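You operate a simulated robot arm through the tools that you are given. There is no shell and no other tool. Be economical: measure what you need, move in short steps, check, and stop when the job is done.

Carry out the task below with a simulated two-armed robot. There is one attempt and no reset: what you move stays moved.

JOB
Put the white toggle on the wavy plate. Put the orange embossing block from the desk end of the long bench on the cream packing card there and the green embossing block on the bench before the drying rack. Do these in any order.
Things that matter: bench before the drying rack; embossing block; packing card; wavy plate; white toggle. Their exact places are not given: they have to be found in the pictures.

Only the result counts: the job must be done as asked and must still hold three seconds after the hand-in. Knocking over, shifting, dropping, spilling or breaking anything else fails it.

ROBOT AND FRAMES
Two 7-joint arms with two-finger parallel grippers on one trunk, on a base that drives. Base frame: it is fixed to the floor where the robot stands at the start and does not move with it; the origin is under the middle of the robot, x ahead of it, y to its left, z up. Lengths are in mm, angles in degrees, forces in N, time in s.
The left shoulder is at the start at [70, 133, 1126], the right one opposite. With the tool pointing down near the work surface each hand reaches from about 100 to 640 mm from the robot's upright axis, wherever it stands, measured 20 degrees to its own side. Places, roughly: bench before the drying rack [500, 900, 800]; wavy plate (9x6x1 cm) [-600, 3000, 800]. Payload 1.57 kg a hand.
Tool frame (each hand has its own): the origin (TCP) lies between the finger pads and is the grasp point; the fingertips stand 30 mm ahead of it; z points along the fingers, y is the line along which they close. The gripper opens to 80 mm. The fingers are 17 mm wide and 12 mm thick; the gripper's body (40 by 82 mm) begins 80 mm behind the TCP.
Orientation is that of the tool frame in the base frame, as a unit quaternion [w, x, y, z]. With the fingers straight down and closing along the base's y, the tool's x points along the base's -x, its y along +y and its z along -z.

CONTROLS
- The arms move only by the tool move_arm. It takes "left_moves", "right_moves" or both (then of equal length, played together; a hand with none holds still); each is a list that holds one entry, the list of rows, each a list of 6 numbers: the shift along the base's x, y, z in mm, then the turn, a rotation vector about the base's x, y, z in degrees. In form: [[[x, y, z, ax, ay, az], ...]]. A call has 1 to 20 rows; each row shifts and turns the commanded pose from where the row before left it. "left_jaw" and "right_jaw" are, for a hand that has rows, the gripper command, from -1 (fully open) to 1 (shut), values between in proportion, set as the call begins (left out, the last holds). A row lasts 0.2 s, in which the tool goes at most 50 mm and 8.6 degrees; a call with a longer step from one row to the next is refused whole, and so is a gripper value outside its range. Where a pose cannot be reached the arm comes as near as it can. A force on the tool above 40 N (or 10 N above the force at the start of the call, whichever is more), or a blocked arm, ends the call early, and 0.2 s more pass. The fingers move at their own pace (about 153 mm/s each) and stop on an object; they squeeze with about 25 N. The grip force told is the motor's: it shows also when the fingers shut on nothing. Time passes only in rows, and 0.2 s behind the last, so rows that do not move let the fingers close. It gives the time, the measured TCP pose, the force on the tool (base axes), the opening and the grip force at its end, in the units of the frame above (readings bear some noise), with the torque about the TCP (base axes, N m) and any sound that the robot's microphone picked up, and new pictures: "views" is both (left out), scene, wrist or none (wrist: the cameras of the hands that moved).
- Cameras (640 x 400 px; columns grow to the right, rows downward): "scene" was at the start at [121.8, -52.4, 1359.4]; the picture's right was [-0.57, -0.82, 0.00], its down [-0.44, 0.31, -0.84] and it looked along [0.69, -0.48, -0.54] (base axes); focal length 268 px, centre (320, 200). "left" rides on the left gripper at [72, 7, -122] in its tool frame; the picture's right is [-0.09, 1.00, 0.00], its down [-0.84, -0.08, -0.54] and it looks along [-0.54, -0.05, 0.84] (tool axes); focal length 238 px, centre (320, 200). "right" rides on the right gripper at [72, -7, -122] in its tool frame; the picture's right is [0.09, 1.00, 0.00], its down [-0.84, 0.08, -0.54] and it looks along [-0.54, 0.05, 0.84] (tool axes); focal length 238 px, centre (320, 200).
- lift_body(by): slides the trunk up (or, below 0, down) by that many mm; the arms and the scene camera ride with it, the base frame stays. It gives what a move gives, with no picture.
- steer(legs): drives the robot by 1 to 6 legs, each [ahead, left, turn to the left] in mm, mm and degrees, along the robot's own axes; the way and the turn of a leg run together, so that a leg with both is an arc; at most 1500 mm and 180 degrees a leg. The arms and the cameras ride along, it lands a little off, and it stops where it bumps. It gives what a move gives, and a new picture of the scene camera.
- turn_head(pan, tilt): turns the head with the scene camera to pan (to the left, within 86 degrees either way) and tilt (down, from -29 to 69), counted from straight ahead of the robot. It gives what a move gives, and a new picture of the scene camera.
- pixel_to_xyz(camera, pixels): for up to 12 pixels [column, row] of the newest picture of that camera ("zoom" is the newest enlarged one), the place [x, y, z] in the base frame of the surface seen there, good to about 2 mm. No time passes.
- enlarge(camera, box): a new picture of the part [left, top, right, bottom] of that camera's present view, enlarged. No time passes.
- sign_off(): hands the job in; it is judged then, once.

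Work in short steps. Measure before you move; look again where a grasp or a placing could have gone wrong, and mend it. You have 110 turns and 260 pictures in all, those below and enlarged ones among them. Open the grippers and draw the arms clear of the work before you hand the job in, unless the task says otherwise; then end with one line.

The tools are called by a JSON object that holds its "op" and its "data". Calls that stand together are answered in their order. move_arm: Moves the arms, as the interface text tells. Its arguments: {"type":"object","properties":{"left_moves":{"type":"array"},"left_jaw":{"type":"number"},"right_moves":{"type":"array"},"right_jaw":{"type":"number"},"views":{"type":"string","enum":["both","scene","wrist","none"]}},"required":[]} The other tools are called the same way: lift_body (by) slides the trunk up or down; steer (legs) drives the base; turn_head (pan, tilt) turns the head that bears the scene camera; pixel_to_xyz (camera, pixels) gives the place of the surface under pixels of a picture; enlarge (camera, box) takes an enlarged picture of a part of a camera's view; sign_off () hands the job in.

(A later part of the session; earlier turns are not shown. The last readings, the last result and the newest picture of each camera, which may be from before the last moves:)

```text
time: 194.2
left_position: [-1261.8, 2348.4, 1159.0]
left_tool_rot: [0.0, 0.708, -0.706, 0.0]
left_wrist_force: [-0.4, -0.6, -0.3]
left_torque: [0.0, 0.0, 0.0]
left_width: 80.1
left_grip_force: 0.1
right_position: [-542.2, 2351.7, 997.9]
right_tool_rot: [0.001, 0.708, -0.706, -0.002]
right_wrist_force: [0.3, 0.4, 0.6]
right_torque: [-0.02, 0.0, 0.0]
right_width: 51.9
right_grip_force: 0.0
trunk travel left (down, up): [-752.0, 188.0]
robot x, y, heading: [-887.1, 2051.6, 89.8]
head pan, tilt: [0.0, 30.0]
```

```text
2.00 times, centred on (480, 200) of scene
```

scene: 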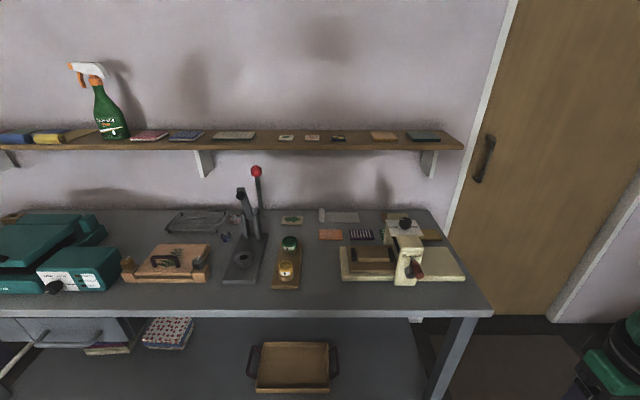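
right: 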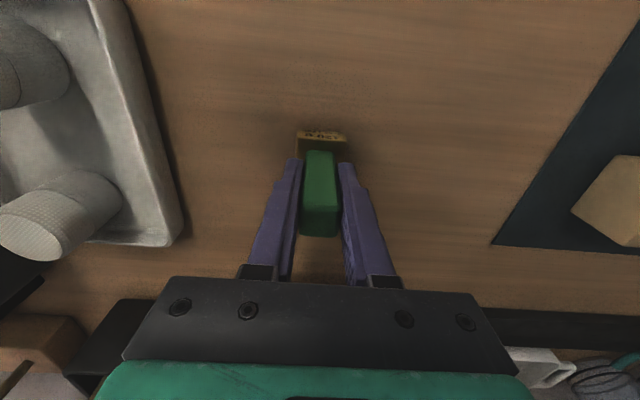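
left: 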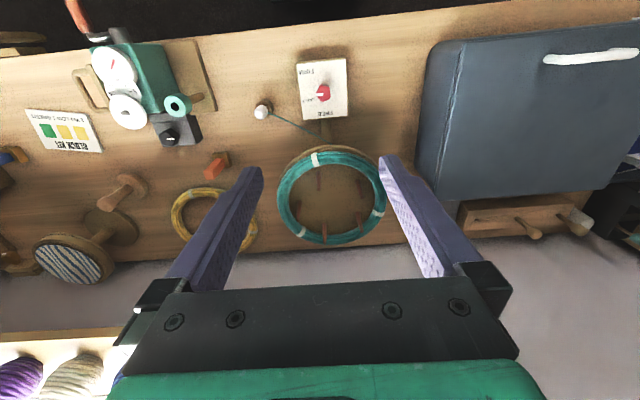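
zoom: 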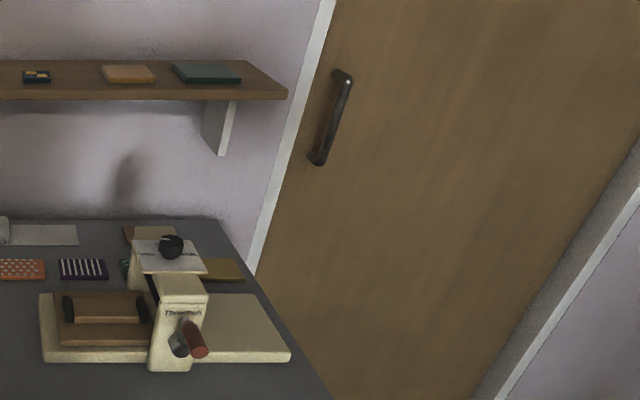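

No toggle here. The white barrel at the yarn end in its wooden cup by the swift is the best candidate; drive back there to inspect closely.

{"op": "steer", "data": {"legs": [[0, 0, -90], [590, 0, 0], [0, -1500, 0], [0, -530, 0], [200, 0, 0]]}}

{"op": "turn_head", "data": {"pan": -15, "tilt": 50}}

{"op": "enlarge", "data": {"camera": "scene", "box": [200, 120, 360, 220]}}

```text
time: 212.3
left_position: [182.9, 377.6, 1159.7]
left_tool_rot: [0.001, 0.005, 1.0, -0.001]
left_wrist_force: [0.4, 0.4, 0.4]
left_torque: [-0.03, -0.01, 0.02]
left_width: 80.0
left_grip_force: 0.1
right_position: [179.5, -341.9, 998.9]
right_tool_rot: [0.002, 0.004, 1.0, 0.002]
right_wrist_force: [1.2, 0.1, 0.5]
right_torque: [0.04, -0.01, -0.01]
right_width: 51.9
right_grip_force: 0.2
trunk travel left (down, up): [-752.0, 188.0]
robot x, y, heading: [-113.0, 5.3, -0.4]
head pan, tilt: [0.0, 30.0]
```

scene: 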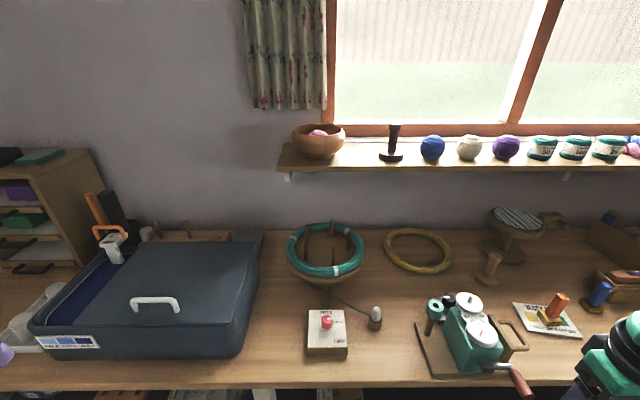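

```text
time: 213.2
left_position: [183.7, 376.0, 1159.3]
left_tool_rot: [0.0, 0.004, 1.0, 0.0]
left_wrist_force: [0.4, 0.0, -0.1]
left_torque: [0.01, -0.01, -0.02]
left_width: 80.1
left_grip_force: 0.1
right_position: [180.1, -342.1, 998.6]
right_tool_rot: [0.001, 0.004, 1.0, 0.002]
right_wrist_force: [-0.4, 0.2, 0.3]
right_torque: [0.0, 0.01, -0.01]
right_width: 52.2
right_grip_force: 0.3
trunk travel left (down, up): [-752.0, 188.0]
robot x, y, heading: [-118.6, 9.5, -0.4]
head pan, tilt: [-15.0, 50.0]
```

scene: 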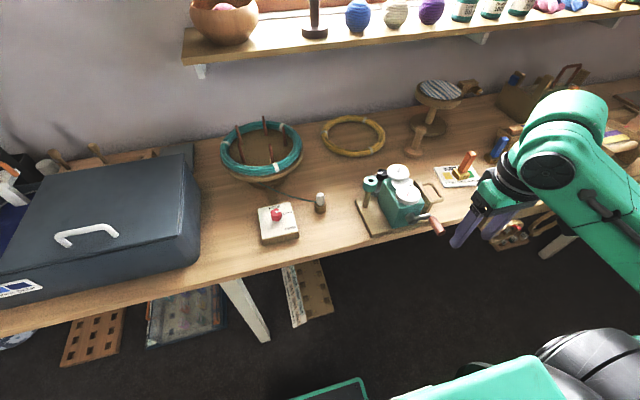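

```text
4.00 times, centred on (280, 170) of scene
```

zoom: 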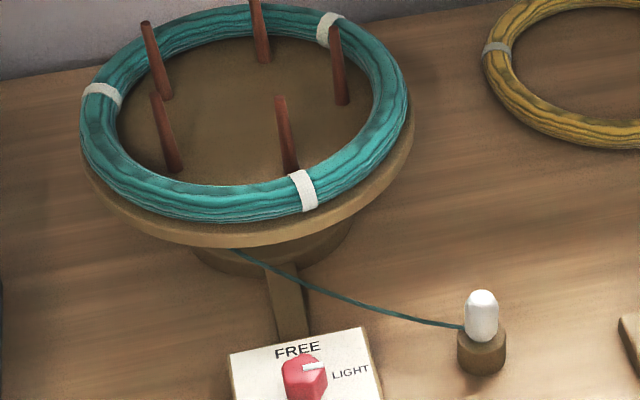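

The bead station's little board (white peg in a brass cup, teal dog-bone stick) on the -y bench also looks like toggles; go look closely before deciding.

{"op": "steer", "data": {"legs": [[-100, 0, 0], [0, 0, -90], [700, 0, 0], [200, -700, 0]]}}

{"op": "turn_head", "data": {"pan": -5, "tilt": 38}}

{"op": "enlarge", "data": {"camera": "scene", "box": [240, 60, 480, 210]}}

```text
time: 225.2
left_position: [-544.7, -1192.7, 1159.7]
left_tool_rot: [0.0, 0.708, 0.706, 0.0]
left_wrist_force: [-0.3, -0.5, -0.2]
left_torque: [0.02, 0.01, -0.01]
left_width: 80.2
left_grip_force: 0.1
right_position: [-1263.4, -1193.9, 997.4]
right_tool_rot: [0.002, 0.707, 0.707, -0.001]
right_wrist_force: [-0.5, 0.2, 0.5]
right_torque: [0.0, 0.02, -0.02]
right_width: 51.8
right_grip_force: 0.1
trunk travel left (down, up): [-752.0, 188.0]
robot x, y, heading: [-915.3, -895.1, -90.1]
head pan, tilt: [-15.0, 50.0]
```

scene: 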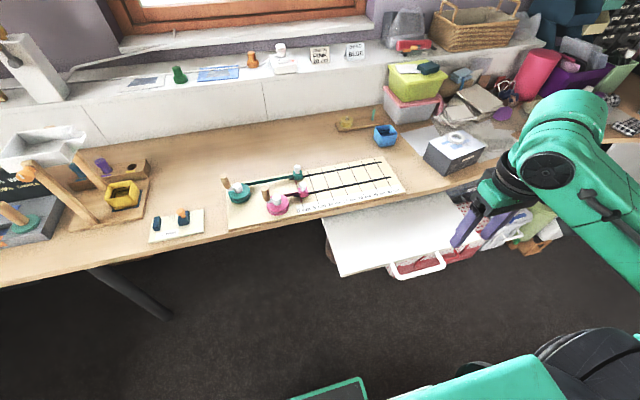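

```text
time: 225.9
left_position: [-544.9, -1193.5, 1160.4]
left_tool_rot: [-0.001, 0.708, 0.706, 0.001]
left_wrist_force: [-0.4, 0.8, 0.2]
left_torque: [0.0, -0.02, -0.01]
left_width: 80.1
left_grip_force: 0.1
right_position: [-1263.6, -1193.4, 997.9]
right_tool_rot: [0.002, 0.708, 0.706, 0.001]
right_wrist_force: [0.4, -0.2, -1.0]
right_torque: [-0.03, 0.0, 0.0]
right_width: 52.0
right_grip_force: 0.0
trunk travel left (down, up): [-752.0, 188.0]
robot x, y, heading: [-920.4, -896.5, -90.1]
head pan, tilt: [-5.0, 38.0]
```

scene: 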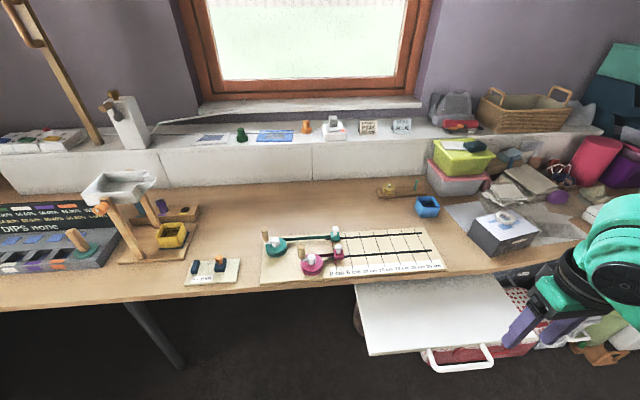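

```text
2.67 times, centred on (360, 135) of scene
```

zoom: 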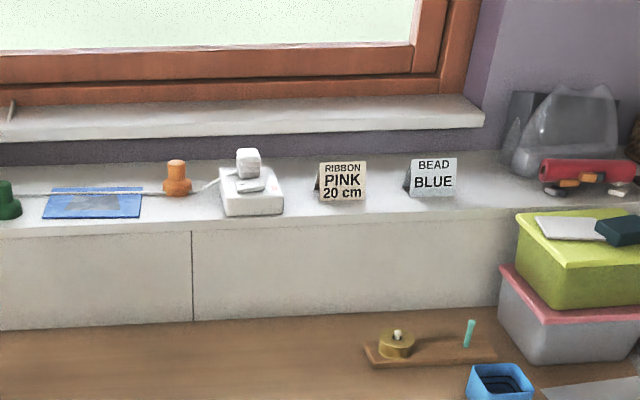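

Enlarge the little board and measure.

{"op": "enlarge", "data": {"camera": "scene", "box": [370, 170, 450, 220]}}

{"op": "pixel_to_xyz", "data": {"camera": "zoom", "pixels": [[150, 125], [157, 118], [370, 100], [355, 165], [150, 160], [450, 280]]}}

{"op": "enlarge", "data": {"camera": "scene", "box": [430, 110, 510, 160]}}

{"op": "enlarge", "data": {"camera": "scene", "box": [440, 140, 640, 265]}}

```text
8.00 times, centred on (410, 195) of scene
```

zoom: 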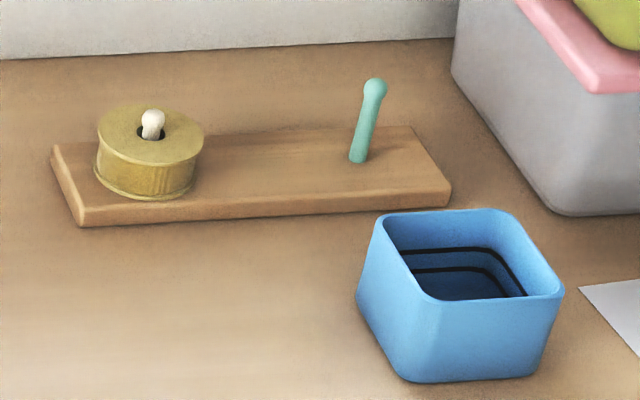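

```text
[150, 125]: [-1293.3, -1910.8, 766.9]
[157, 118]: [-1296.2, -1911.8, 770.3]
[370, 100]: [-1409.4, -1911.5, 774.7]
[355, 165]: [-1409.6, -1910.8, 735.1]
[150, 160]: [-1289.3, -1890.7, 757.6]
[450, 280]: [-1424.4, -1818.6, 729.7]
```

```text
8.00 times, centred on (470, 135) of scene
```

zoom: 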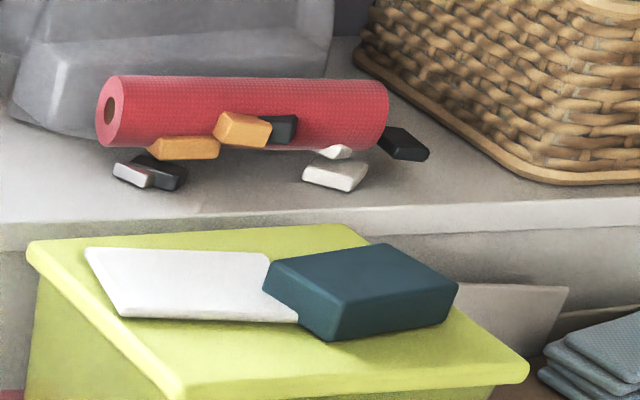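

```text
3.20 times, centred on (540, 202) of scene
```

zoom: 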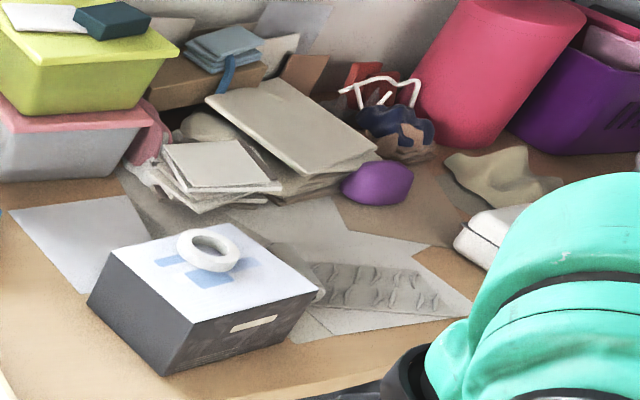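

The board's pegs are tiny and out of reach; the swift's white barrel is the graspable toggle. Return to the swift.

{"op": "steer", "data": {"legs": [[-200, 700, 0], [-720, 0, 0], [0, 0, 90]]}}

{"op": "turn_head", "data": {"pan": -5, "tilt": 42}}

{"op": "enlarge", "data": {"camera": "scene", "box": [260, 160, 400, 248]}}

```text
time: 237.2
left_position: [63.9, 401.5, 1159.4]
left_tool_rot: [0.0, -0.006, 1.0, 0.0]
left_wrist_force: [-0.5, 1.0, -0.1]
left_torque: [0.03, -0.04, 0.0]
left_width: 80.1
left_grip_force: 0.1
right_position: [75.4, -316.8, 997.5]
right_tool_rot: [0.002, -0.007, 1.0, 0.001]
right_wrist_force: [-0.2, -0.6, -0.2]
right_torque: [-0.01, 0.01, 0.0]
right_width: 51.9
right_grip_force: 0.0
trunk travel left (down, up): [-752.0, 188.0]
robot x, y, heading: [-229.4, 23.3, 0.6]
head pan, tilt: [-5.0, 38.0]
```

scene: 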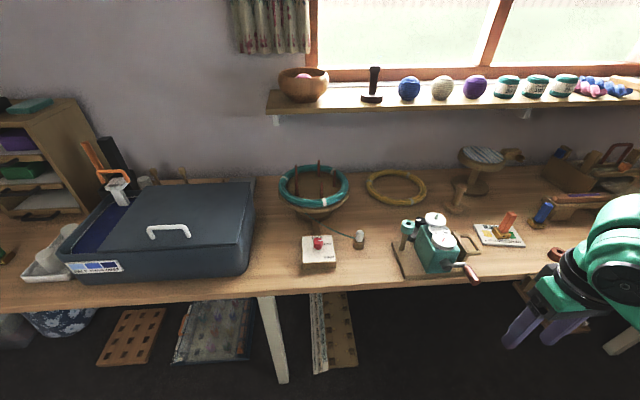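

```text
time: 237.8
left_position: [64.3, 401.0, 1158.9]
left_tool_rot: [0.0, -0.006, 1.0, 0.0]
left_wrist_force: [-0.5, -0.7, 0.3]
left_torque: [0.0, -0.01, 0.01]
left_width: 79.8
left_grip_force: 0.1
right_position: [75.8, -317.5, 997.0]
right_tool_rot: [0.001, -0.006, 1.0, 0.002]
right_wrist_force: [0.1, -0.2, -0.1]
right_torque: [0.03, -0.02, 0.01]
right_width: 52.1
right_grip_force: 0.1
trunk travel left (down, up): [-752.0, 188.0]
robot x, y, heading: [-224.9, 24.6, 0.8]
head pan, tilt: [-5.0, 42.0]
```

scene: 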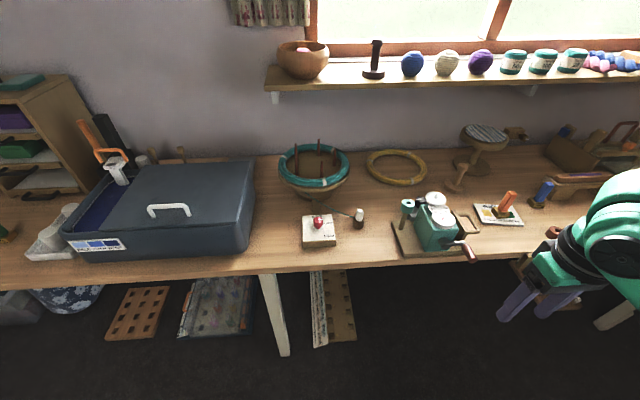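

```text
4.55 times, centred on (330, 204) of scene
```

zoom: 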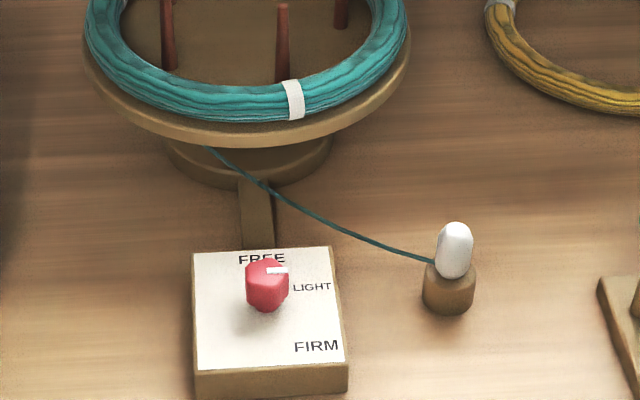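

Measure toggle, yarn and box edges.

{"op": "pixel_to_xyz", "data": {"camera": "zoom", "pixels": [[456, 228], [455, 250], [440, 250], [468, 250], [450, 268], [448, 298], [400, 252], [330, 222], [342, 300], [333, 250], [267, 290], [600, 285]]}}

{"op": "steer", "data": {"legs": [[220, -15, 0]]}}

```text
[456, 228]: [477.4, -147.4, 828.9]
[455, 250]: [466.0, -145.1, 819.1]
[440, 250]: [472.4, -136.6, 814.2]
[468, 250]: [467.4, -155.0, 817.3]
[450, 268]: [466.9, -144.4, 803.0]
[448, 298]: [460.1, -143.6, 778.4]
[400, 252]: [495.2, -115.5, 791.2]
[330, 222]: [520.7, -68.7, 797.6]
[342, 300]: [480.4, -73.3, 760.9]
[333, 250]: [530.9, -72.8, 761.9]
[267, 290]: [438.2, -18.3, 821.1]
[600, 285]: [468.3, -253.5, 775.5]
```

```text
time: 239.5
left_position: [282.8, 390.2, 1160.2]
left_tool_rot: [0.001, -0.007, 1.0, 0.0]
left_wrist_force: [-1.1, -0.1, -0.1]
left_torque: [0.01, 0.03, 0.02]
left_width: 79.9
left_grip_force: 0.0
right_position: [294.6, -328.9, 999.1]
right_tool_rot: [0.001, -0.007, 1.0, 0.002]
right_wrist_force: [0.3, -0.2, 0.8]
right_torque: [-0.01, 0.01, 0.01]
right_width: 52.1
right_grip_force: 0.0
trunk travel left (down, up): [-752.0, 188.0]
robot x, y, heading: [-7.1, 12.3, 0.9]
head pan, tilt: [-5.0, 42.0]
```

scene: 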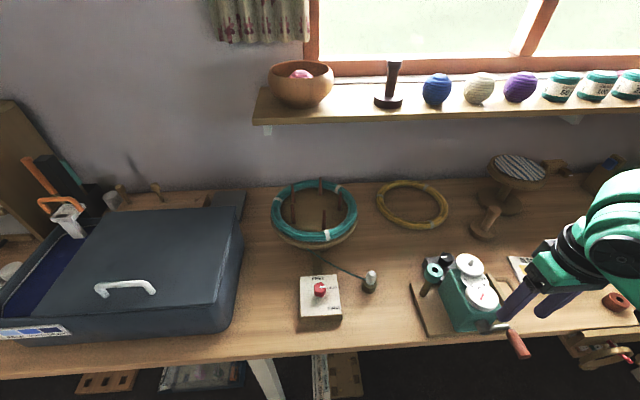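

Toggle centre (476,-147), z 789–829, Ø≈22; yarn leaves toward (+0.5,+0.85). Rotate the hand +60° to close across the yarn and move above.

{"op": "move_arm", "data": {"right_moves": [[[25.9, 26, 0, 0, 0, 8.5], [25.9, 26, 0, 0, 0, 8.5], [25.9, 26, 0, 0, 0, 8.5], [25.9, 26, 0, 0, 0, 8.5], [25.9, 26, 0, 0, 0, 8.5], [25.9, 26, 0, 0, 0, 8.5], [25.9, 26, 0, 0, 0, 8.5], [0, 0, -45, 0, 0, 0], [0, 0, -45, 0, 0, 0]]], "views": "both"}}

```text
time: 241.5
left_position: [284.7, 389.6, 1158.7]
left_tool_rot: [0.0, -0.007, 1.0, 0.0]
left_wrist_force: [-0.3, 0.2, 0.7]
left_torque: [-0.02, -0.01, 0.01]
left_width: 80.0
left_grip_force: 0.0
right_position: [477.4, -146.6, 907.6]
right_tool_rot: [0.001, -0.503, 0.864, 0.003]
right_wrist_force: [0.3, -0.1, 0.3]
right_torque: [0.0, -0.01, 0.01]
right_width: 52.0
right_grip_force: 0.2
trunk travel left (down, up): [-752.0, 188.0]
robot x, y, heading: [-13.0, 10.4, 0.7]
head pan, tilt: [-5.0, 42.0]
```

scene: 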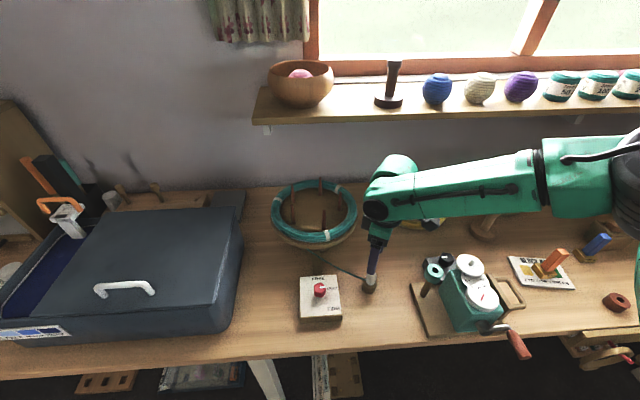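
right: 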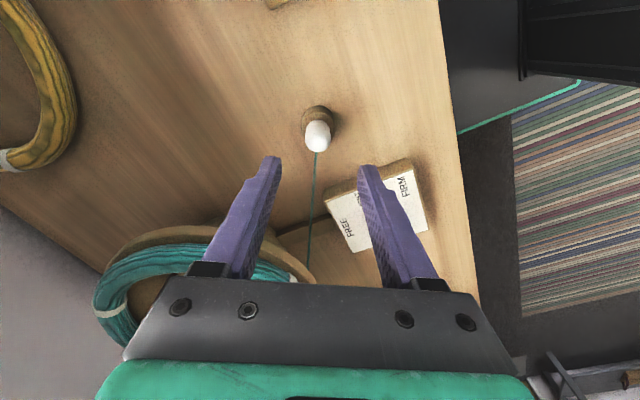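

Well aligned; descend to 827.

{"op": "move_arm", "data": {"right_moves": [[[0, 0, -30, 0, 0, 0], [0, 0, -30, 0, 0, 0], [0, 0, -20, 0, 0, 0], [0, 0, 0, 0, 0, 0]]], "views": "wrist"}}

```text
time: 242.5
left_position: [284.0, 388.7, 1159.8]
left_tool_rot: [0.001, -0.008, 1.0, 0.0]
left_wrist_force: [0.4, -0.2, -0.1]
left_torque: [-0.03, -0.03, 0.01]
left_width: 80.2
left_grip_force: 0.1
right_position: [456.8, -163.5, 848.1]
right_tool_rot: [0.001, -0.501, 0.865, 0.002]
right_wrist_force: [-0.5, 0.3, -0.3]
right_torque: [0.01, 0.02, -0.04]
right_width: 52.1
right_grip_force: 0.1
right hand out of reach, approached as far as the arm can: row 1, 2, 3
trunk travel left (down, up): [-752.0, 188.0]
robot x, y, heading: [-11.8, 10.8, 0.6]
head pan, tilt: [-5.0, 42.0]
```

right: 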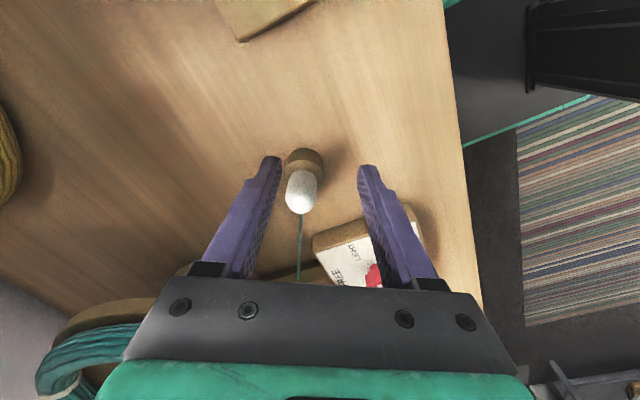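

Reach limit made it drift; return up to (477,-147,908) then use the trunk to descend.

{"op": "move_arm", "data": {"right_moves": [[[5, 4, 30, 0, 0, 0], [15, 13, 30, 0, 0, 0], [0, 0, 0, 0, 0, 0]]], "views": "none"}}

{"op": "lift_body", "data": {"by": -50}}

{"op": "enlarge", "data": {"camera": "right", "box": [160, 50, 480, 300]}}

```text
time: 243.3
left_position: [283.6, 389.4, 1158.7]
left_tool_rot: [0.0, -0.007, 1.0, 0.0]
left_wrist_force: [-0.5, -0.3, -0.8]
left_torque: [-0.02, -0.01, -0.03]
left_width: 80.1
left_grip_force: 0.0
right_position: [476.1, -147.9, 906.8]
right_tool_rot: [0.001, -0.503, 0.864, 0.003]
right_wrist_force: [-1.4, 0.0, 0.5]
right_torque: [0.01, -0.01, 0.0]
right_width: 52.0
right_grip_force: 0.1
trunk travel left (down, up): [-752.0, 188.0]
robot x, y, heading: [-8.3, 12.9, 0.7]
head pan, tilt: [-5.0, 42.0]
```

```text
time: 244.2
left_position: [283.9, 388.9, 1109.5]
left_tool_rot: [0.0, -0.007, 1.0, -0.001]
left_wrist_force: [0.0, -0.2, -0.4]
left_torque: [-0.02, -0.01, 0.0]
left_width: 79.7
left_grip_force: 0.1
right_position: [477.2, -146.5, 858.5]
right_tool_rot: [0.001, -0.502, 0.865, 0.001]
right_wrist_force: [-0.5, -0.3, -0.4]
right_torque: [0.0, -0.02, -0.02]
right_width: 52.0
right_grip_force: 0.0
trunk travel left (down, up): [-702.0, 238.0]
robot x, y, heading: [-6.5, 15.4, 0.7]
head pan, tilt: [-5.0, 42.0]
```

```text
1.60 times, centred on (320, 175) of right
```

zoom: 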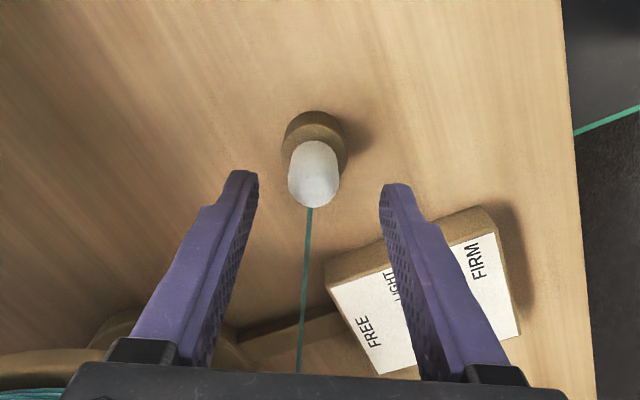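

Aligned; lower the trunk 32 and close.

{"op": "lift_body", "data": {"by": -32}}

{"op": "move_arm", "data": {"right_moves": [[[0, 0, 0, 0, 0, 0], [0, 0, 0, 0, 0, 0], [0, 0, 0, 0, 0, 0]]], "right_jaw": 1, "views": "wrist"}}

```text
time: 245.0
left_position: [283.8, 389.1, 1077.5]
left_tool_rot: [0.0, -0.006, 1.0, 0.0]
left_wrist_force: [-0.4, -1.6, 0.0]
left_torque: [-0.01, -0.02, 0.03]
left_width: 79.7
left_grip_force: 0.1
right_position: [477.0, -146.9, 825.1]
right_tool_rot: [0.001, -0.503, 0.864, 0.001]
right_wrist_force: [0.7, -0.1, -0.2]
right_torque: [0.02, -0.04, -0.01]
right_width: 52.0
right_grip_force: 0.0
trunk travel left (down, up): [-670.0, 270.0]
robot x, y, heading: [-7.6, 15.4, 0.8]
head pan, tilt: [-5.0, 42.0]
```

```text
time: 245.8
left_position: [283.3, 389.3, 1077.5]
left_tool_rot: [-0.001, -0.007, 1.0, 0.0]
left_wrist_force: [-0.2, 0.2, -0.7]
left_torque: [-0.01, 0.0, 0.0]
left_width: 80.2
left_grip_force: 0.1
right_position: [477.8, -146.4, 825.4]
right_tool_rot: [0.0, -0.503, 0.865, 0.002]
right_wrist_force: [1.3, -0.8, -1.7]
right_torque: [-0.02, -0.09, 0.04]
right_width: 22.0
right_grip_force: 25.2
trunk travel left (down, up): [-670.0, 270.0]
robot x, y, heading: [-8.8, 11.6, 0.9]
head pan, tilt: [-5.0, 42.0]
```

right: 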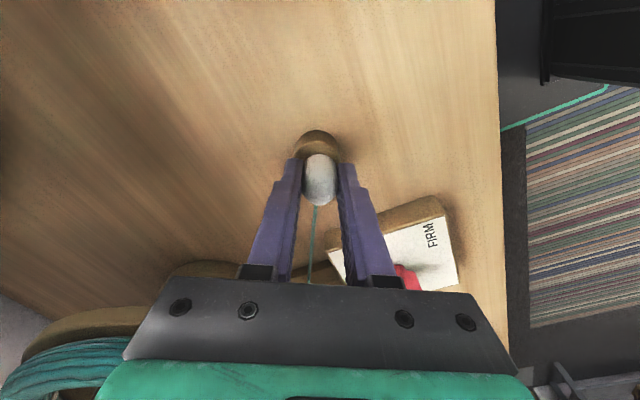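

Gripped at 22 mm. Lift slightly by the trunk (60 mm) and check force and the yarn.

{"op": "lift_body", "data": {"by": 60}}

{"op": "enlarge", "data": {"camera": "scene", "box": [260, 160, 440, 330]}}

```text
time: 246.8
left_position: [282.7, 390.3, 1137.2]
left_tool_rot: [0.0, -0.007, 1.0, 0.0]
left_wrist_force: [-0.6, 0.2, 0.1]
left_torque: [0.01, 0.01, 0.01]
left_width: 80.0
left_grip_force: 0.1
right_position: [477.2, -146.7, 885.2]
right_tool_rot: [0.0, -0.502, 0.865, 0.003]
right_wrist_force: [0.7, 0.2, -0.7]
right_torque: [0.0, 0.01, -0.01]
right_width: 21.8
right_grip_force: 24.6
trunk travel left (down, up): [-730.0, 210.0]
robot x, y, heading: [-10.5, 11.3, 0.6]
head pan, tilt: [-5.0, 42.0]
```

```text
2.35 times, centred on (350, 245) of scene
```

zoom: 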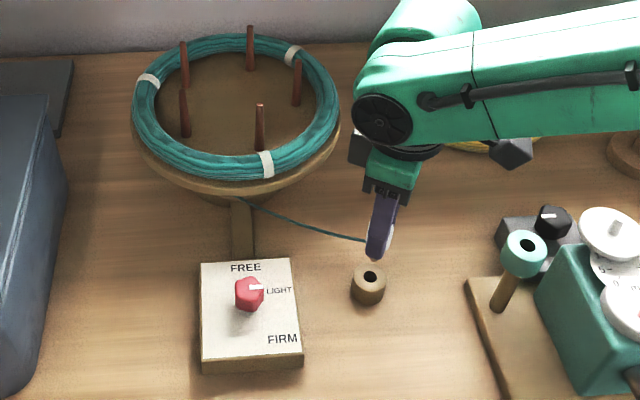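

The toggle lifts free with negligible force and the yarn just follows. Raise further and back off in a short leg, watching force and the swift.

{"op": "lift_body", "data": {"by": 130}}

{"op": "steer", "data": {"legs": [[-250, 0, 0]]}}

{"op": "enlarge", "data": {"camera": "scene", "box": [200, 120, 520, 320]}}

```text
time: 248.4
left_position: [283.3, 388.8, 1267.3]
left_tool_rot: [0.001, -0.007, 1.0, 0.0]
left_wrist_force: [0.4, 0.0, -0.3]
left_torque: [0.02, 0.0, -0.01]
left_width: 79.8
left_grip_force: 0.0
right_position: [477.4, -146.8, 1015.0]
right_tool_rot: [0.0, -0.502, 0.865, 0.002]
right_wrist_force: [-0.2, 0.7, 0.5]
right_torque: [-0.01, 0.02, -0.02]
right_width: 22.1
right_grip_force: 25.4
trunk travel left (down, up): [-860.0, 80.0]
robot x, y, heading: [-9.0, 10.7, 0.5]
head pan, tilt: [-5.0, 42.0]
```

```text
time: 250.2
left_position: [35.6, 386.4, 1266.3]
left_tool_rot: [-0.001, -0.006, 1.0, 0.0]
left_wrist_force: [0.3, -0.4, -0.6]
left_torque: [0.02, 0.02, 0.0]
left_width: 79.8
left_grip_force: 0.1
right_position: [228.0, -150.4, 1014.0]
right_tool_rot: [0.0, -0.501, 0.865, 0.003]
right_wrist_force: [0.1, 0.3, -0.2]
right_torque: [-0.02, 0.0, -0.02]
right_width: 22.2
right_grip_force: 25.3
trunk travel left (down, up): [-860.0, 80.0]
robot x, y, heading: [-260.8, 7.3, 0.9]
head pan, tilt: [-5.0, 42.0]
```

scene: 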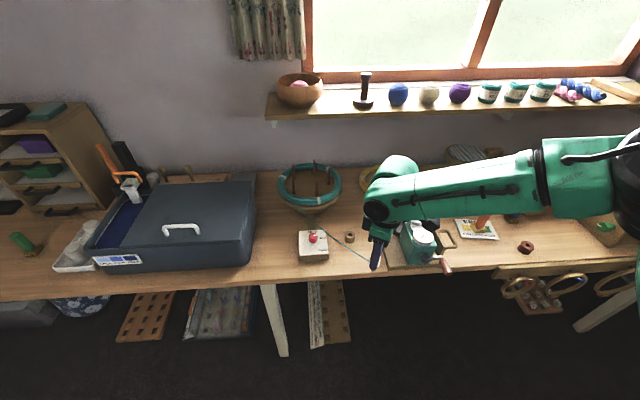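

```text
2.00 times, centred on (360, 220) of scene
```

zoom: 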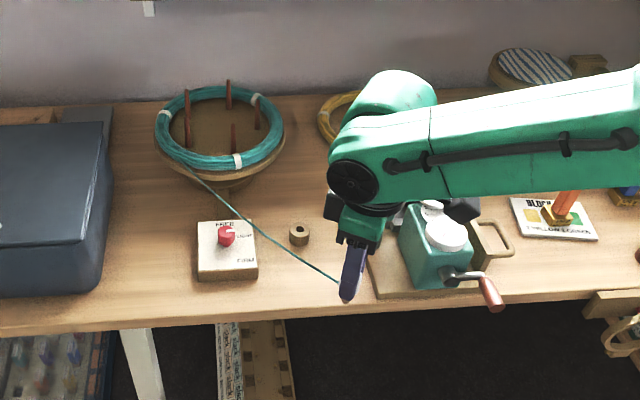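

The swift turns and pays out yarn with almost no force, as meant. Raise the hand higher so the yarn stays clear of the box, then turn left.

{"op": "move_arm", "data": {"right_moves": [[[-15, 0, 40, 0, 0, 0], [-15, 0, 40, 0, 0, 0], [-15, 0, 40, 0, 0, 0]]], "views": "none"}}

{"op": "steer", "data": {"legs": [[-100, 0, 0], [0, 0, 90]]}}

```text
time: 251.0
left_position: [29.8, 387.3, 1268.5]
left_tool_rot: [0.0, -0.006, 1.0, 0.0]
left_wrist_force: [0.0, -0.1, -0.8]
left_torque: [-0.03, 0.01, -0.03]
left_width: 79.8
left_grip_force: 0.2
right_position: [176.8, -150.2, 1137.4]
right_tool_rot: [0.001, -0.502, 0.865, 0.001]
right_wrist_force: [0.1, 0.4, 0.2]
right_torque: [-0.01, 0.0, 0.01]
right_width: 21.9
right_grip_force: 25.4
trunk travel left (down, up): [-860.0, 80.0]
robot x, y, heading: [-262.8, 12.6, 0.7]
head pan, tilt: [-5.0, 42.0]
```

```text
time: 256.0
left_position: [-733.4, 305.8, 1268.3]
left_tool_rot: [0.0, -0.706, 0.708, 0.0]
left_wrist_force: [-0.5, -1.3, -0.4]
left_torque: [-0.01, -0.01, 0.02]
left_width: 80.1
left_grip_force: 0.1
right_position: [-195.2, 444.1, 1135.1]
right_tool_rot: [0.002, 0.965, -0.262, -0.002]
right_wrist_force: [-0.2, 0.1, -0.7]
right_torque: [-0.01, 0.02, -0.01]
right_width: 22.0
right_grip_force: 25.2
trunk travel left (down, up): [-860.0, 80.0]
robot x, y, heading: [-360.0, 9.5, 89.8]
head pan, tilt: [-5.0, 42.0]
```

scene: 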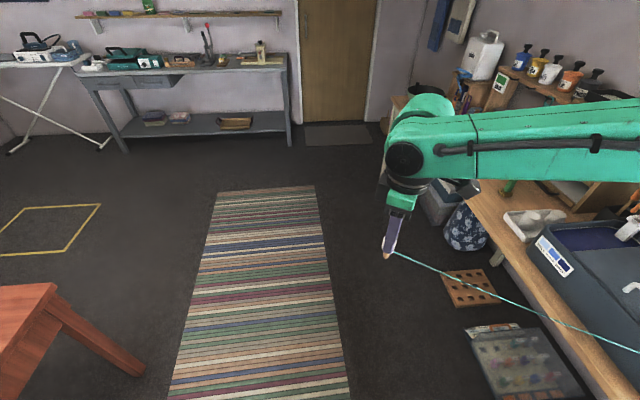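

Yarn passes clear. Drive on toward the grey table.

{"op": "steer", "data": {"legs": [[1400, 0, 0], [550, 60, 0]]}}

{"op": "turn_head", "data": {"pan": 10, "tilt": 38}}

{"op": "enlarge", "data": {"camera": "scene", "box": [180, 110, 340, 210]}}

```text
time: 265.7
left_position: [-801.7, 2250.2, 1268.3]
left_tool_rot: [-0.001, 0.709, -0.705, 0.0]
left_wrist_force: [0.0, -1.3, 0.0]
left_torque: [0.0, -0.02, 0.02]
left_width: 80.0
left_grip_force: 0.2
right_position: [-265.4, 2393.1, 1136.4]
right_tool_rot: [0.0, 0.966, -0.26, -0.003]
right_wrist_force: [-0.3, 0.7, -0.3]
right_torque: [-0.02, 0.02, -0.02]
right_width: 21.7
right_grip_force: 25.1
trunk travel left (down, up): [-860.0, 80.0]
robot x, y, heading: [-425.3, 1954.9, 90.4]
head pan, tilt: [-5.0, 42.0]
```

scene: 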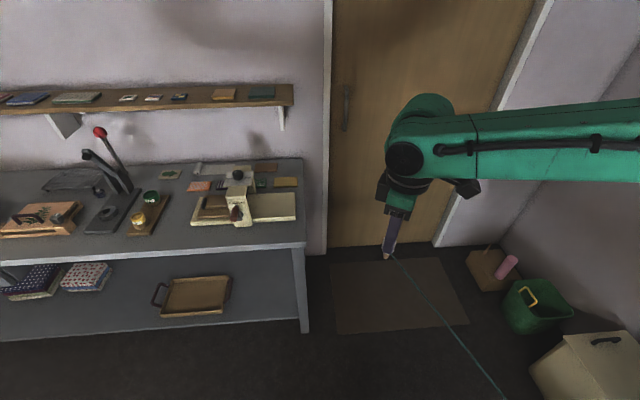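

```text
time: 266.5
left_position: [-803.8, 2251.1, 1266.8]
left_tool_rot: [0.0, 0.71, -0.704, 0.0]
left_wrist_force: [0.6, 0.2, 0.4]
left_torque: [0.01, 0.0, 0.02]
left_width: 79.9
left_grip_force: 0.1
right_position: [-265.9, 2394.4, 1135.3]
right_tool_rot: [0.001, 0.966, -0.26, -0.002]
right_wrist_force: [-0.5, 0.4, 0.3]
right_torque: [0.01, -0.05, -0.01]
right_width: 22.0
right_grip_force: 25.0
trunk travel left (down, up): [-860.0, 80.0]
robot x, y, heading: [-424.5, 1957.5, 90.5]
head pan, tilt: [10.0, 38.0]
```

scene: 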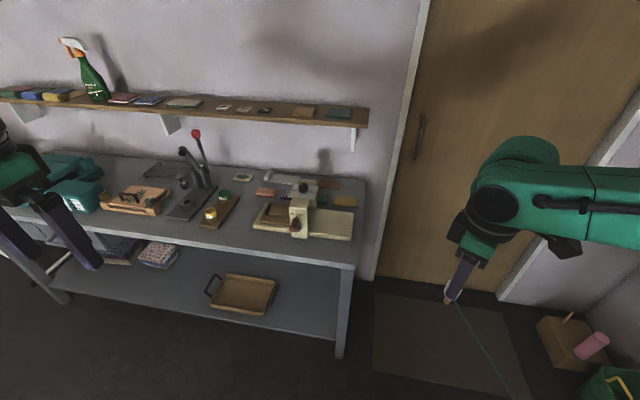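

```text
4.00 times, centred on (260, 160) of scene
```

zoom: 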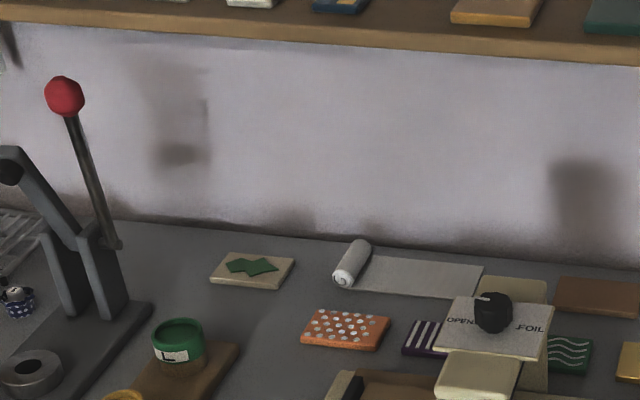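

Measure wavy plate's visible part, panel, shelf.

{"op": "enlarge", "data": {"camera": "scene", "box": [270, 165, 370, 235]}}

{"op": "pixel_to_xyz", "data": {"camera": "scene", "pixels": [[320, 200], [323, 206], [313, 199], [327, 195], [303, 187], [312, 180], [315, 193], [305, 198], [320, 118], [340, 200], [350, 260], [298, 180]]}}

```text
5.71 times, centred on (320, 200) of scene
```

zoom: 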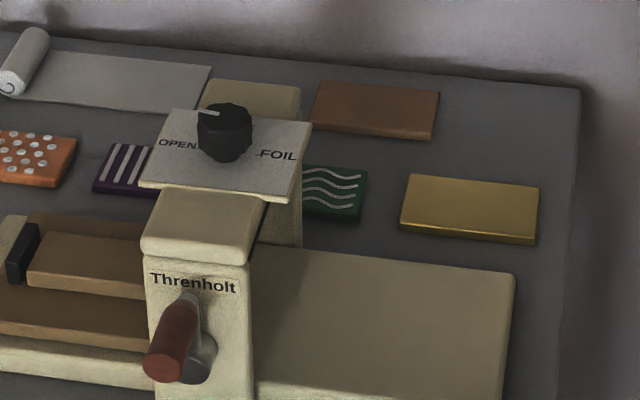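

```text
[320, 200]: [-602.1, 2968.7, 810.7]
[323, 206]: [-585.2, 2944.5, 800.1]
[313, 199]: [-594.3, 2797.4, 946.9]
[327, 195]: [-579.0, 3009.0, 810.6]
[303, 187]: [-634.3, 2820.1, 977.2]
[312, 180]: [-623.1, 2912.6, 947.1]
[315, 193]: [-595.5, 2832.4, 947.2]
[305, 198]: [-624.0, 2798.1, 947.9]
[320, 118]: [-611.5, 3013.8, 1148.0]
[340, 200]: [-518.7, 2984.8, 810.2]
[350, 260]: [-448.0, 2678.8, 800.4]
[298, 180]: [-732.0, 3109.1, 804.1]
```

I need to know the wrist's bulk against the shelf (front edge y=3014, z≈1148): measure the arm, and look at the toggle's underside.

{"op": "pixel_to_xyz", "data": {"camera": "scene", "pixels": [[450, 298], [463, 258], [485, 225], [494, 210], [525, 140], [500, 165], [478, 190], [462, 215], [545, 155], [565, 245], [600, 180], [455, 285]]}}

{"op": "enlarge", "data": {"camera": "scene", "box": [420, 220, 520, 320]}}

{"op": "enlarge", "data": {"camera": "right", "box": [240, 120, 400, 260]}}

```text
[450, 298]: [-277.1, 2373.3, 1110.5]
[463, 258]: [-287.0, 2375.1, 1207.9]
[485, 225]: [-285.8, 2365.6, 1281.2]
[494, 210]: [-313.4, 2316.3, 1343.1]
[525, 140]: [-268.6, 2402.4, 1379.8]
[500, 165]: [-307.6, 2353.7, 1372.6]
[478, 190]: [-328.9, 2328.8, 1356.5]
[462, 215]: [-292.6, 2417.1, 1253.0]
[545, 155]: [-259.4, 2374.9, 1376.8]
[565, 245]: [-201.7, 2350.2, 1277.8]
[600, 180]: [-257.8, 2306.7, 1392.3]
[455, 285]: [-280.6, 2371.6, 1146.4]
```

```text
4.00 times, centred on (470, 270) of scene
```

zoom: 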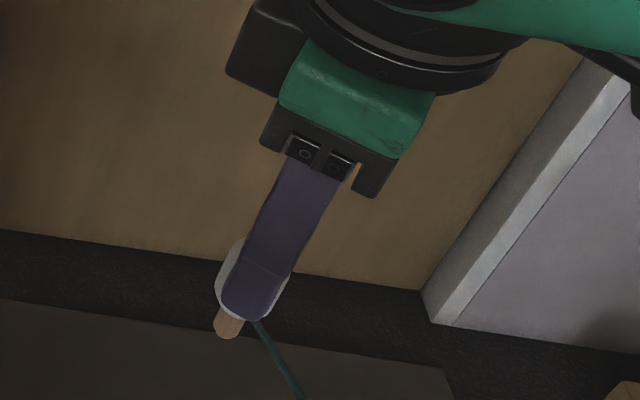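

```text
2.86 times, centred on (320, 190) of right
```

zoom: 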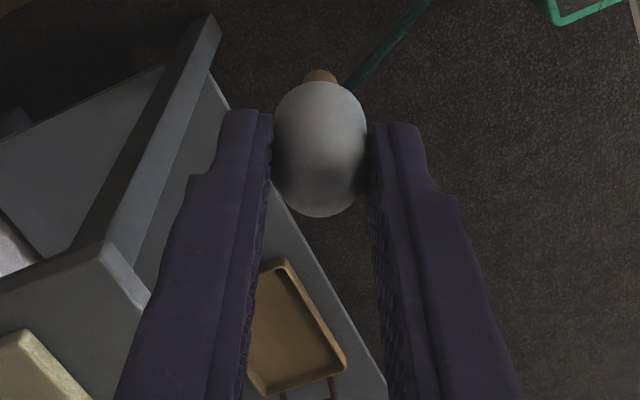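

The toggle has a wooden stem and can't stand, so I'll lay it along the plate's length: fingers tilted 45° pointing −x/down, closing along y. Rotate the wrist −150° about z here in open space first.

{"op": "move_arm", "data": {"right_moves": [[[0, 0, 0, 0, 0, -7.5], [0, 0, 0, 0, 0, -7.5], [0, 0, 0, 0, 0, -7.5], [0, 0, 0, 0, 0, -7.5], [0, 0, 0, 0, 0, -7.5], [0, 0, 0, 0, 0, -7.5], [0, 0, 0, 0, 0, -7.5], [0, 0, 0, 0, 0, -7.5], [0, 0, 0, 0, 0, -7.5], [0, 0, 0, 0, 0, -7.5], [0, 0, 0, 0, 0, -7.5], [0, 0, 0, 0, 0, -7.5], [0, 0, 0, 0, 0, -7.5], [0, 0, 0, 0, 0, -7.5], [0, 0, 0, 0, 0, -7.5], [0, 0, 0, 0, 0, -7.5], [0, 0, 0, 0, 0, -7.5], [0, 0, 0, 0, 0, -7.5], [0, 0, 0, 0, 0, -7.5], [0, 0, 0, 0, 0, -7.5]]], "views": "none"}}

{"op": "move_arm", "data": {"right_moves": [[[0, 0, 0, 0, 7.5, 0], [0, 0, 0, 0, 7.5, 0], [0, 0, 0, 0, 7.5, 0], [0, 0, 0, 0, 7.5, 0], [0, 0, 0, 0, 7.5, 0], [0, 0, 0, 0, 7.5, 0]]], "views": "both"}}

```text
time: 270.7
left_position: [-802.9, 2249.6, 1266.7]
left_tool_rot: [0.001, 0.71, -0.704, 0.0]
left_wrist_force: [-0.6, -0.2, 0.3]
left_torque: [0.02, -0.02, 0.02]
left_width: 80.1
left_grip_force: 0.0
right_position: [-265.3, 2395.2, 1135.3]
right_tool_rot: [0.002, 0.002, 1.0, 0.001]
right_wrist_force: [-0.6, -0.6, 0.2]
right_torque: [0.0, -0.01, 0.01]
right_width: 22.1
right_grip_force: 25.4
trunk travel left (down, up): [-860.0, 80.0]
robot x, y, heading: [-429.5, 1953.0, 90.3]
head pan, tilt: [10.0, 38.0]
```

```text
time: 272.1
left_position: [-801.6, 2251.4, 1267.4]
left_tool_rot: [0.0, 0.709, -0.705, 0.0]
left_wrist_force: [-0.7, 0.5, 0.3]
left_torque: [-0.05, -0.02, 0.0]
left_width: 80.0
left_grip_force: 0.0
right_position: [-264.9, 2395.5, 1136.1]
right_tool_rot: [-0.383, 0.001, 0.924, 0.0]
right_wrist_force: [0.0, -0.4, -0.4]
right_torque: [-0.01, -0.01, 0.02]
right_width: 21.6
right_grip_force: 24.8
trunk travel left (down, up): [-860.0, 80.0]
robot x, y, heading: [-429.5, 1958.1, 90.2]
head pan, tilt: [10.0, 38.0]
```

scene: 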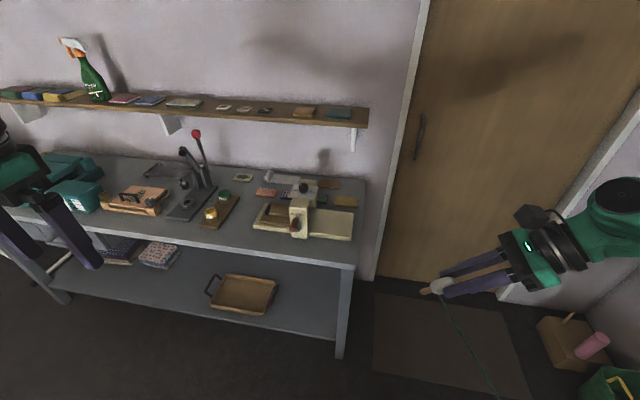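
right: 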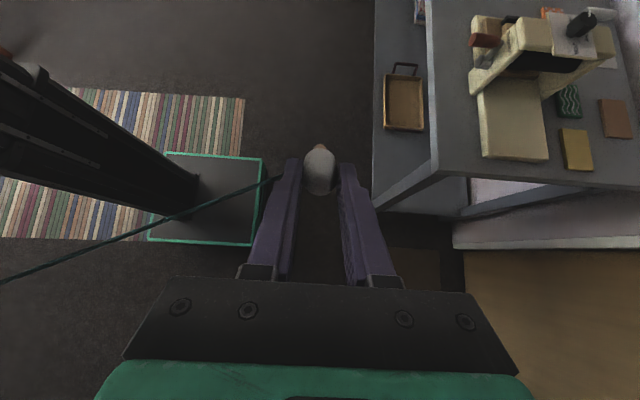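

Good pose; the wrist view shows the wavy plate at (570,100). Measure plate edges from this view.

{"op": "enlarge", "data": {"camera": "right", "box": [470, 10, 640, 180]}}

{"op": "pixel_to_xyz", "data": {"camera": "right", "pixels": [[571, 90], [565, 88], [579, 88], [569, 116], [581, 114], [575, 145], [614, 118], [590, 75], [565, 60], [540, 120], [436, 165]]}}

```text
2.35 times, centred on (555, 95) of right
```

zoom: 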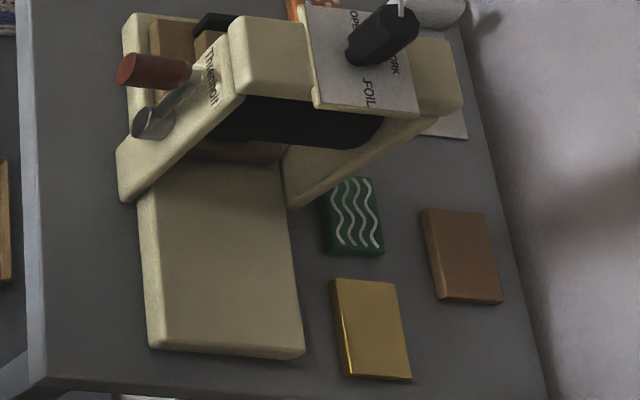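

```text
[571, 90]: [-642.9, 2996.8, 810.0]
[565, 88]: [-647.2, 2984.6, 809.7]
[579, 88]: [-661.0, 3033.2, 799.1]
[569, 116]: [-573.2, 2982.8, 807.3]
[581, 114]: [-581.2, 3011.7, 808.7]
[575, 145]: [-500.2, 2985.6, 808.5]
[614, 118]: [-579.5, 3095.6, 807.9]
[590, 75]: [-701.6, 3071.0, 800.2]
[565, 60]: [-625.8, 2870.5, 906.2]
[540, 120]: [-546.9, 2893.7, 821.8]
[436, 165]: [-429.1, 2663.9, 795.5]
```

Plate spans x −665…−574, y≈2948…3010. Check how far the robot's base sticks out (green rim at (262,160),(250,243)) and the table's lower shelf front.

{"op": "pixel_to_xyz", "data": {"camera": "right", "pixels": [[262, 160], [250, 243], [168, 154], [152, 241], [377, 205], [385, 100], [380, 150]]}}

{"op": "pixel_to_xyz", "data": {"camera": "scene", "pixels": [[345, 330], [330, 340], [200, 318], [355, 262], [200, 240]]}}

```text
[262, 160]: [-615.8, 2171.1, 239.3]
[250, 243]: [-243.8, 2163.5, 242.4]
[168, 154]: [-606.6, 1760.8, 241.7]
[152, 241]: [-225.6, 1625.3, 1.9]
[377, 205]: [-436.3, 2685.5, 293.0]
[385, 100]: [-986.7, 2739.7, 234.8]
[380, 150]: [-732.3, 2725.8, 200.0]
```

```text
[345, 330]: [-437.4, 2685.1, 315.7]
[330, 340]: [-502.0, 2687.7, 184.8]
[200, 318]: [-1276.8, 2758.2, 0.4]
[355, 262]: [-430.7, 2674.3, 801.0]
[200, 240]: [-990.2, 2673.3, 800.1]
```

Base front reaches 215 mm ahead; the table stops it at y≈2445. I'll approach the plate diagonally (30° off −x) with a 70° tilt; also tuck the left hand back.

{"op": "move_arm", "data": {"right_moves": [[[0, 0, 0, 0, 0, -7.5], [0, 0, 0, 0, 0, -7.5], [0, 0, 0, 0, 0, -7.5], [0, 0, 0, 0, 0, -7.5], [0, 0, 0, 3.125, 5.41, 0], [0, 0, 0, 3.125, 5.41, 0], [0, 0, 0, 3.125, 5.41, 0], [0, 0, 0, 3.125, 5.41, 0]]], "left_moves": [[[-5, -18, 0, 0, 0, 0], [-5, -18, 0, 0, 0, 0], [-5, -18, 0, 0, 0, 0], [-5, -18, 0, 0, 0, 0], [-5, -18, 0, 0, 0, 0], [-5, -18, 0, 0, 0, 0], [-5, -18, 0, 0, 0, 0], [-5, -18, 0, 0, 0, 0]]], "views": "scene"}}

```text
time: 273.9
left_position: [-840.5, 2105.2, 1268.4]
left_tool_rot: [0.001, 0.709, -0.705, -0.001]
left_wrist_force: [0.7, -0.4, -1.2]
left_torque: [-0.02, 0.0, 0.03]
left_width: 79.9
left_grip_force: 0.0
right_position: [-265.5, 2394.0, 1136.1]
right_tool_rot: [-0.553, 0.213, 0.792, 0.148]
right_wrist_force: [-0.3, -1.2, -0.5]
right_torque: [-0.01, 0.02, 0.01]
right_width: 21.9
right_grip_force: 24.7
trunk travel left (down, up): [-860.0, 80.0]
robot x, y, heading: [-429.4, 1957.5, 90.4]
head pan, tilt: [10.0, 38.0]
```

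scene: 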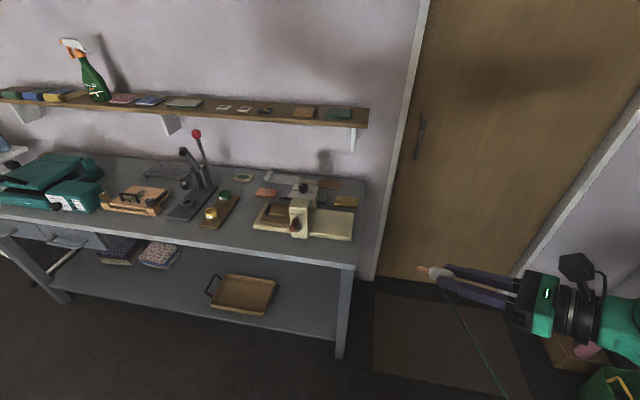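

Tool axis is (−0.81,0.47,−0.35) as wanted. Drive to the table.

{"op": "steer", "data": {"legs": [[0, 130, 0], [470, 0, 0]]}}

{"op": "turn_head", "data": {"pan": -5, "tilt": 55}}

```text
time: 277.6
left_position: [-974.3, 2570.6, 1267.6]
left_tool_rot: [-0.001, 0.709, -0.705, -0.001]
left_wrist_force: [0.0, 0.7, -0.7]
left_torque: [0.01, 0.0, 0.02]
left_width: 79.7
left_grip_force: 0.1
right_position: [-397.8, 2858.3, 1136.6]
right_tool_rot: [-0.552, 0.214, 0.792, 0.15]
right_wrist_force: [0.7, -1.0, -0.5]
right_torque: [0.01, -0.01, 0.0]
right_width: 22.1
right_grip_force: 24.6
trunk travel left (down, up): [-860.0, 80.0]
robot x, y, heading: [-556.7, 2420.7, 90.3]
head pan, tilt: [10.0, 38.0]
```

scene: 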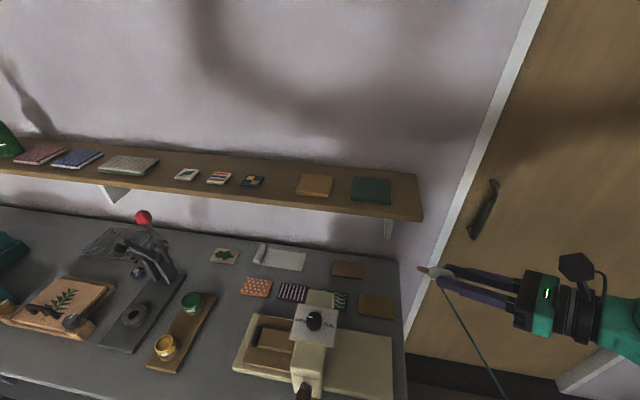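

```text
time: 278.4
left_position: [-973.7, 2573.6, 1266.1]
left_tool_rot: [0.0, 0.708, -0.706, 0.0]
left_wrist_force: [0.5, 0.9, -0.5]
left_torque: [-0.01, 0.0, -0.02]
left_width: 79.8
left_grip_force: 0.0
right_position: [-396.2, 2859.4, 1135.7]
right_tool_rot: [-0.553, 0.214, 0.792, 0.149]
right_wrist_force: [0.6, 0.2, 0.6]
right_torque: [0.0, -0.02, 0.0]
right_width: 22.0
right_grip_force: 25.0
trunk travel left (down, up): [-860.0, 80.0]
robot x, y, heading: [-560.7, 2423.6, 90.1]
head pan, tilt: [-5.0, 55.0]
```

scene: 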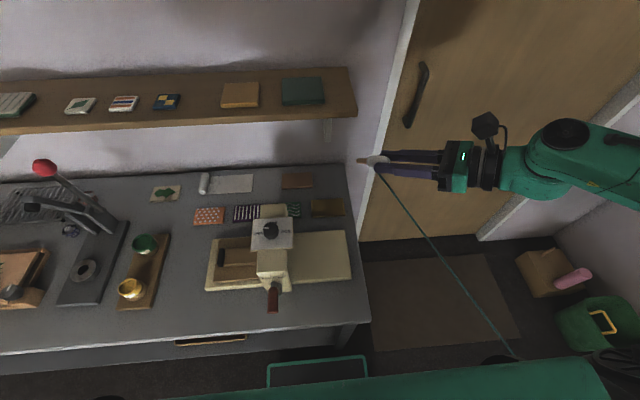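

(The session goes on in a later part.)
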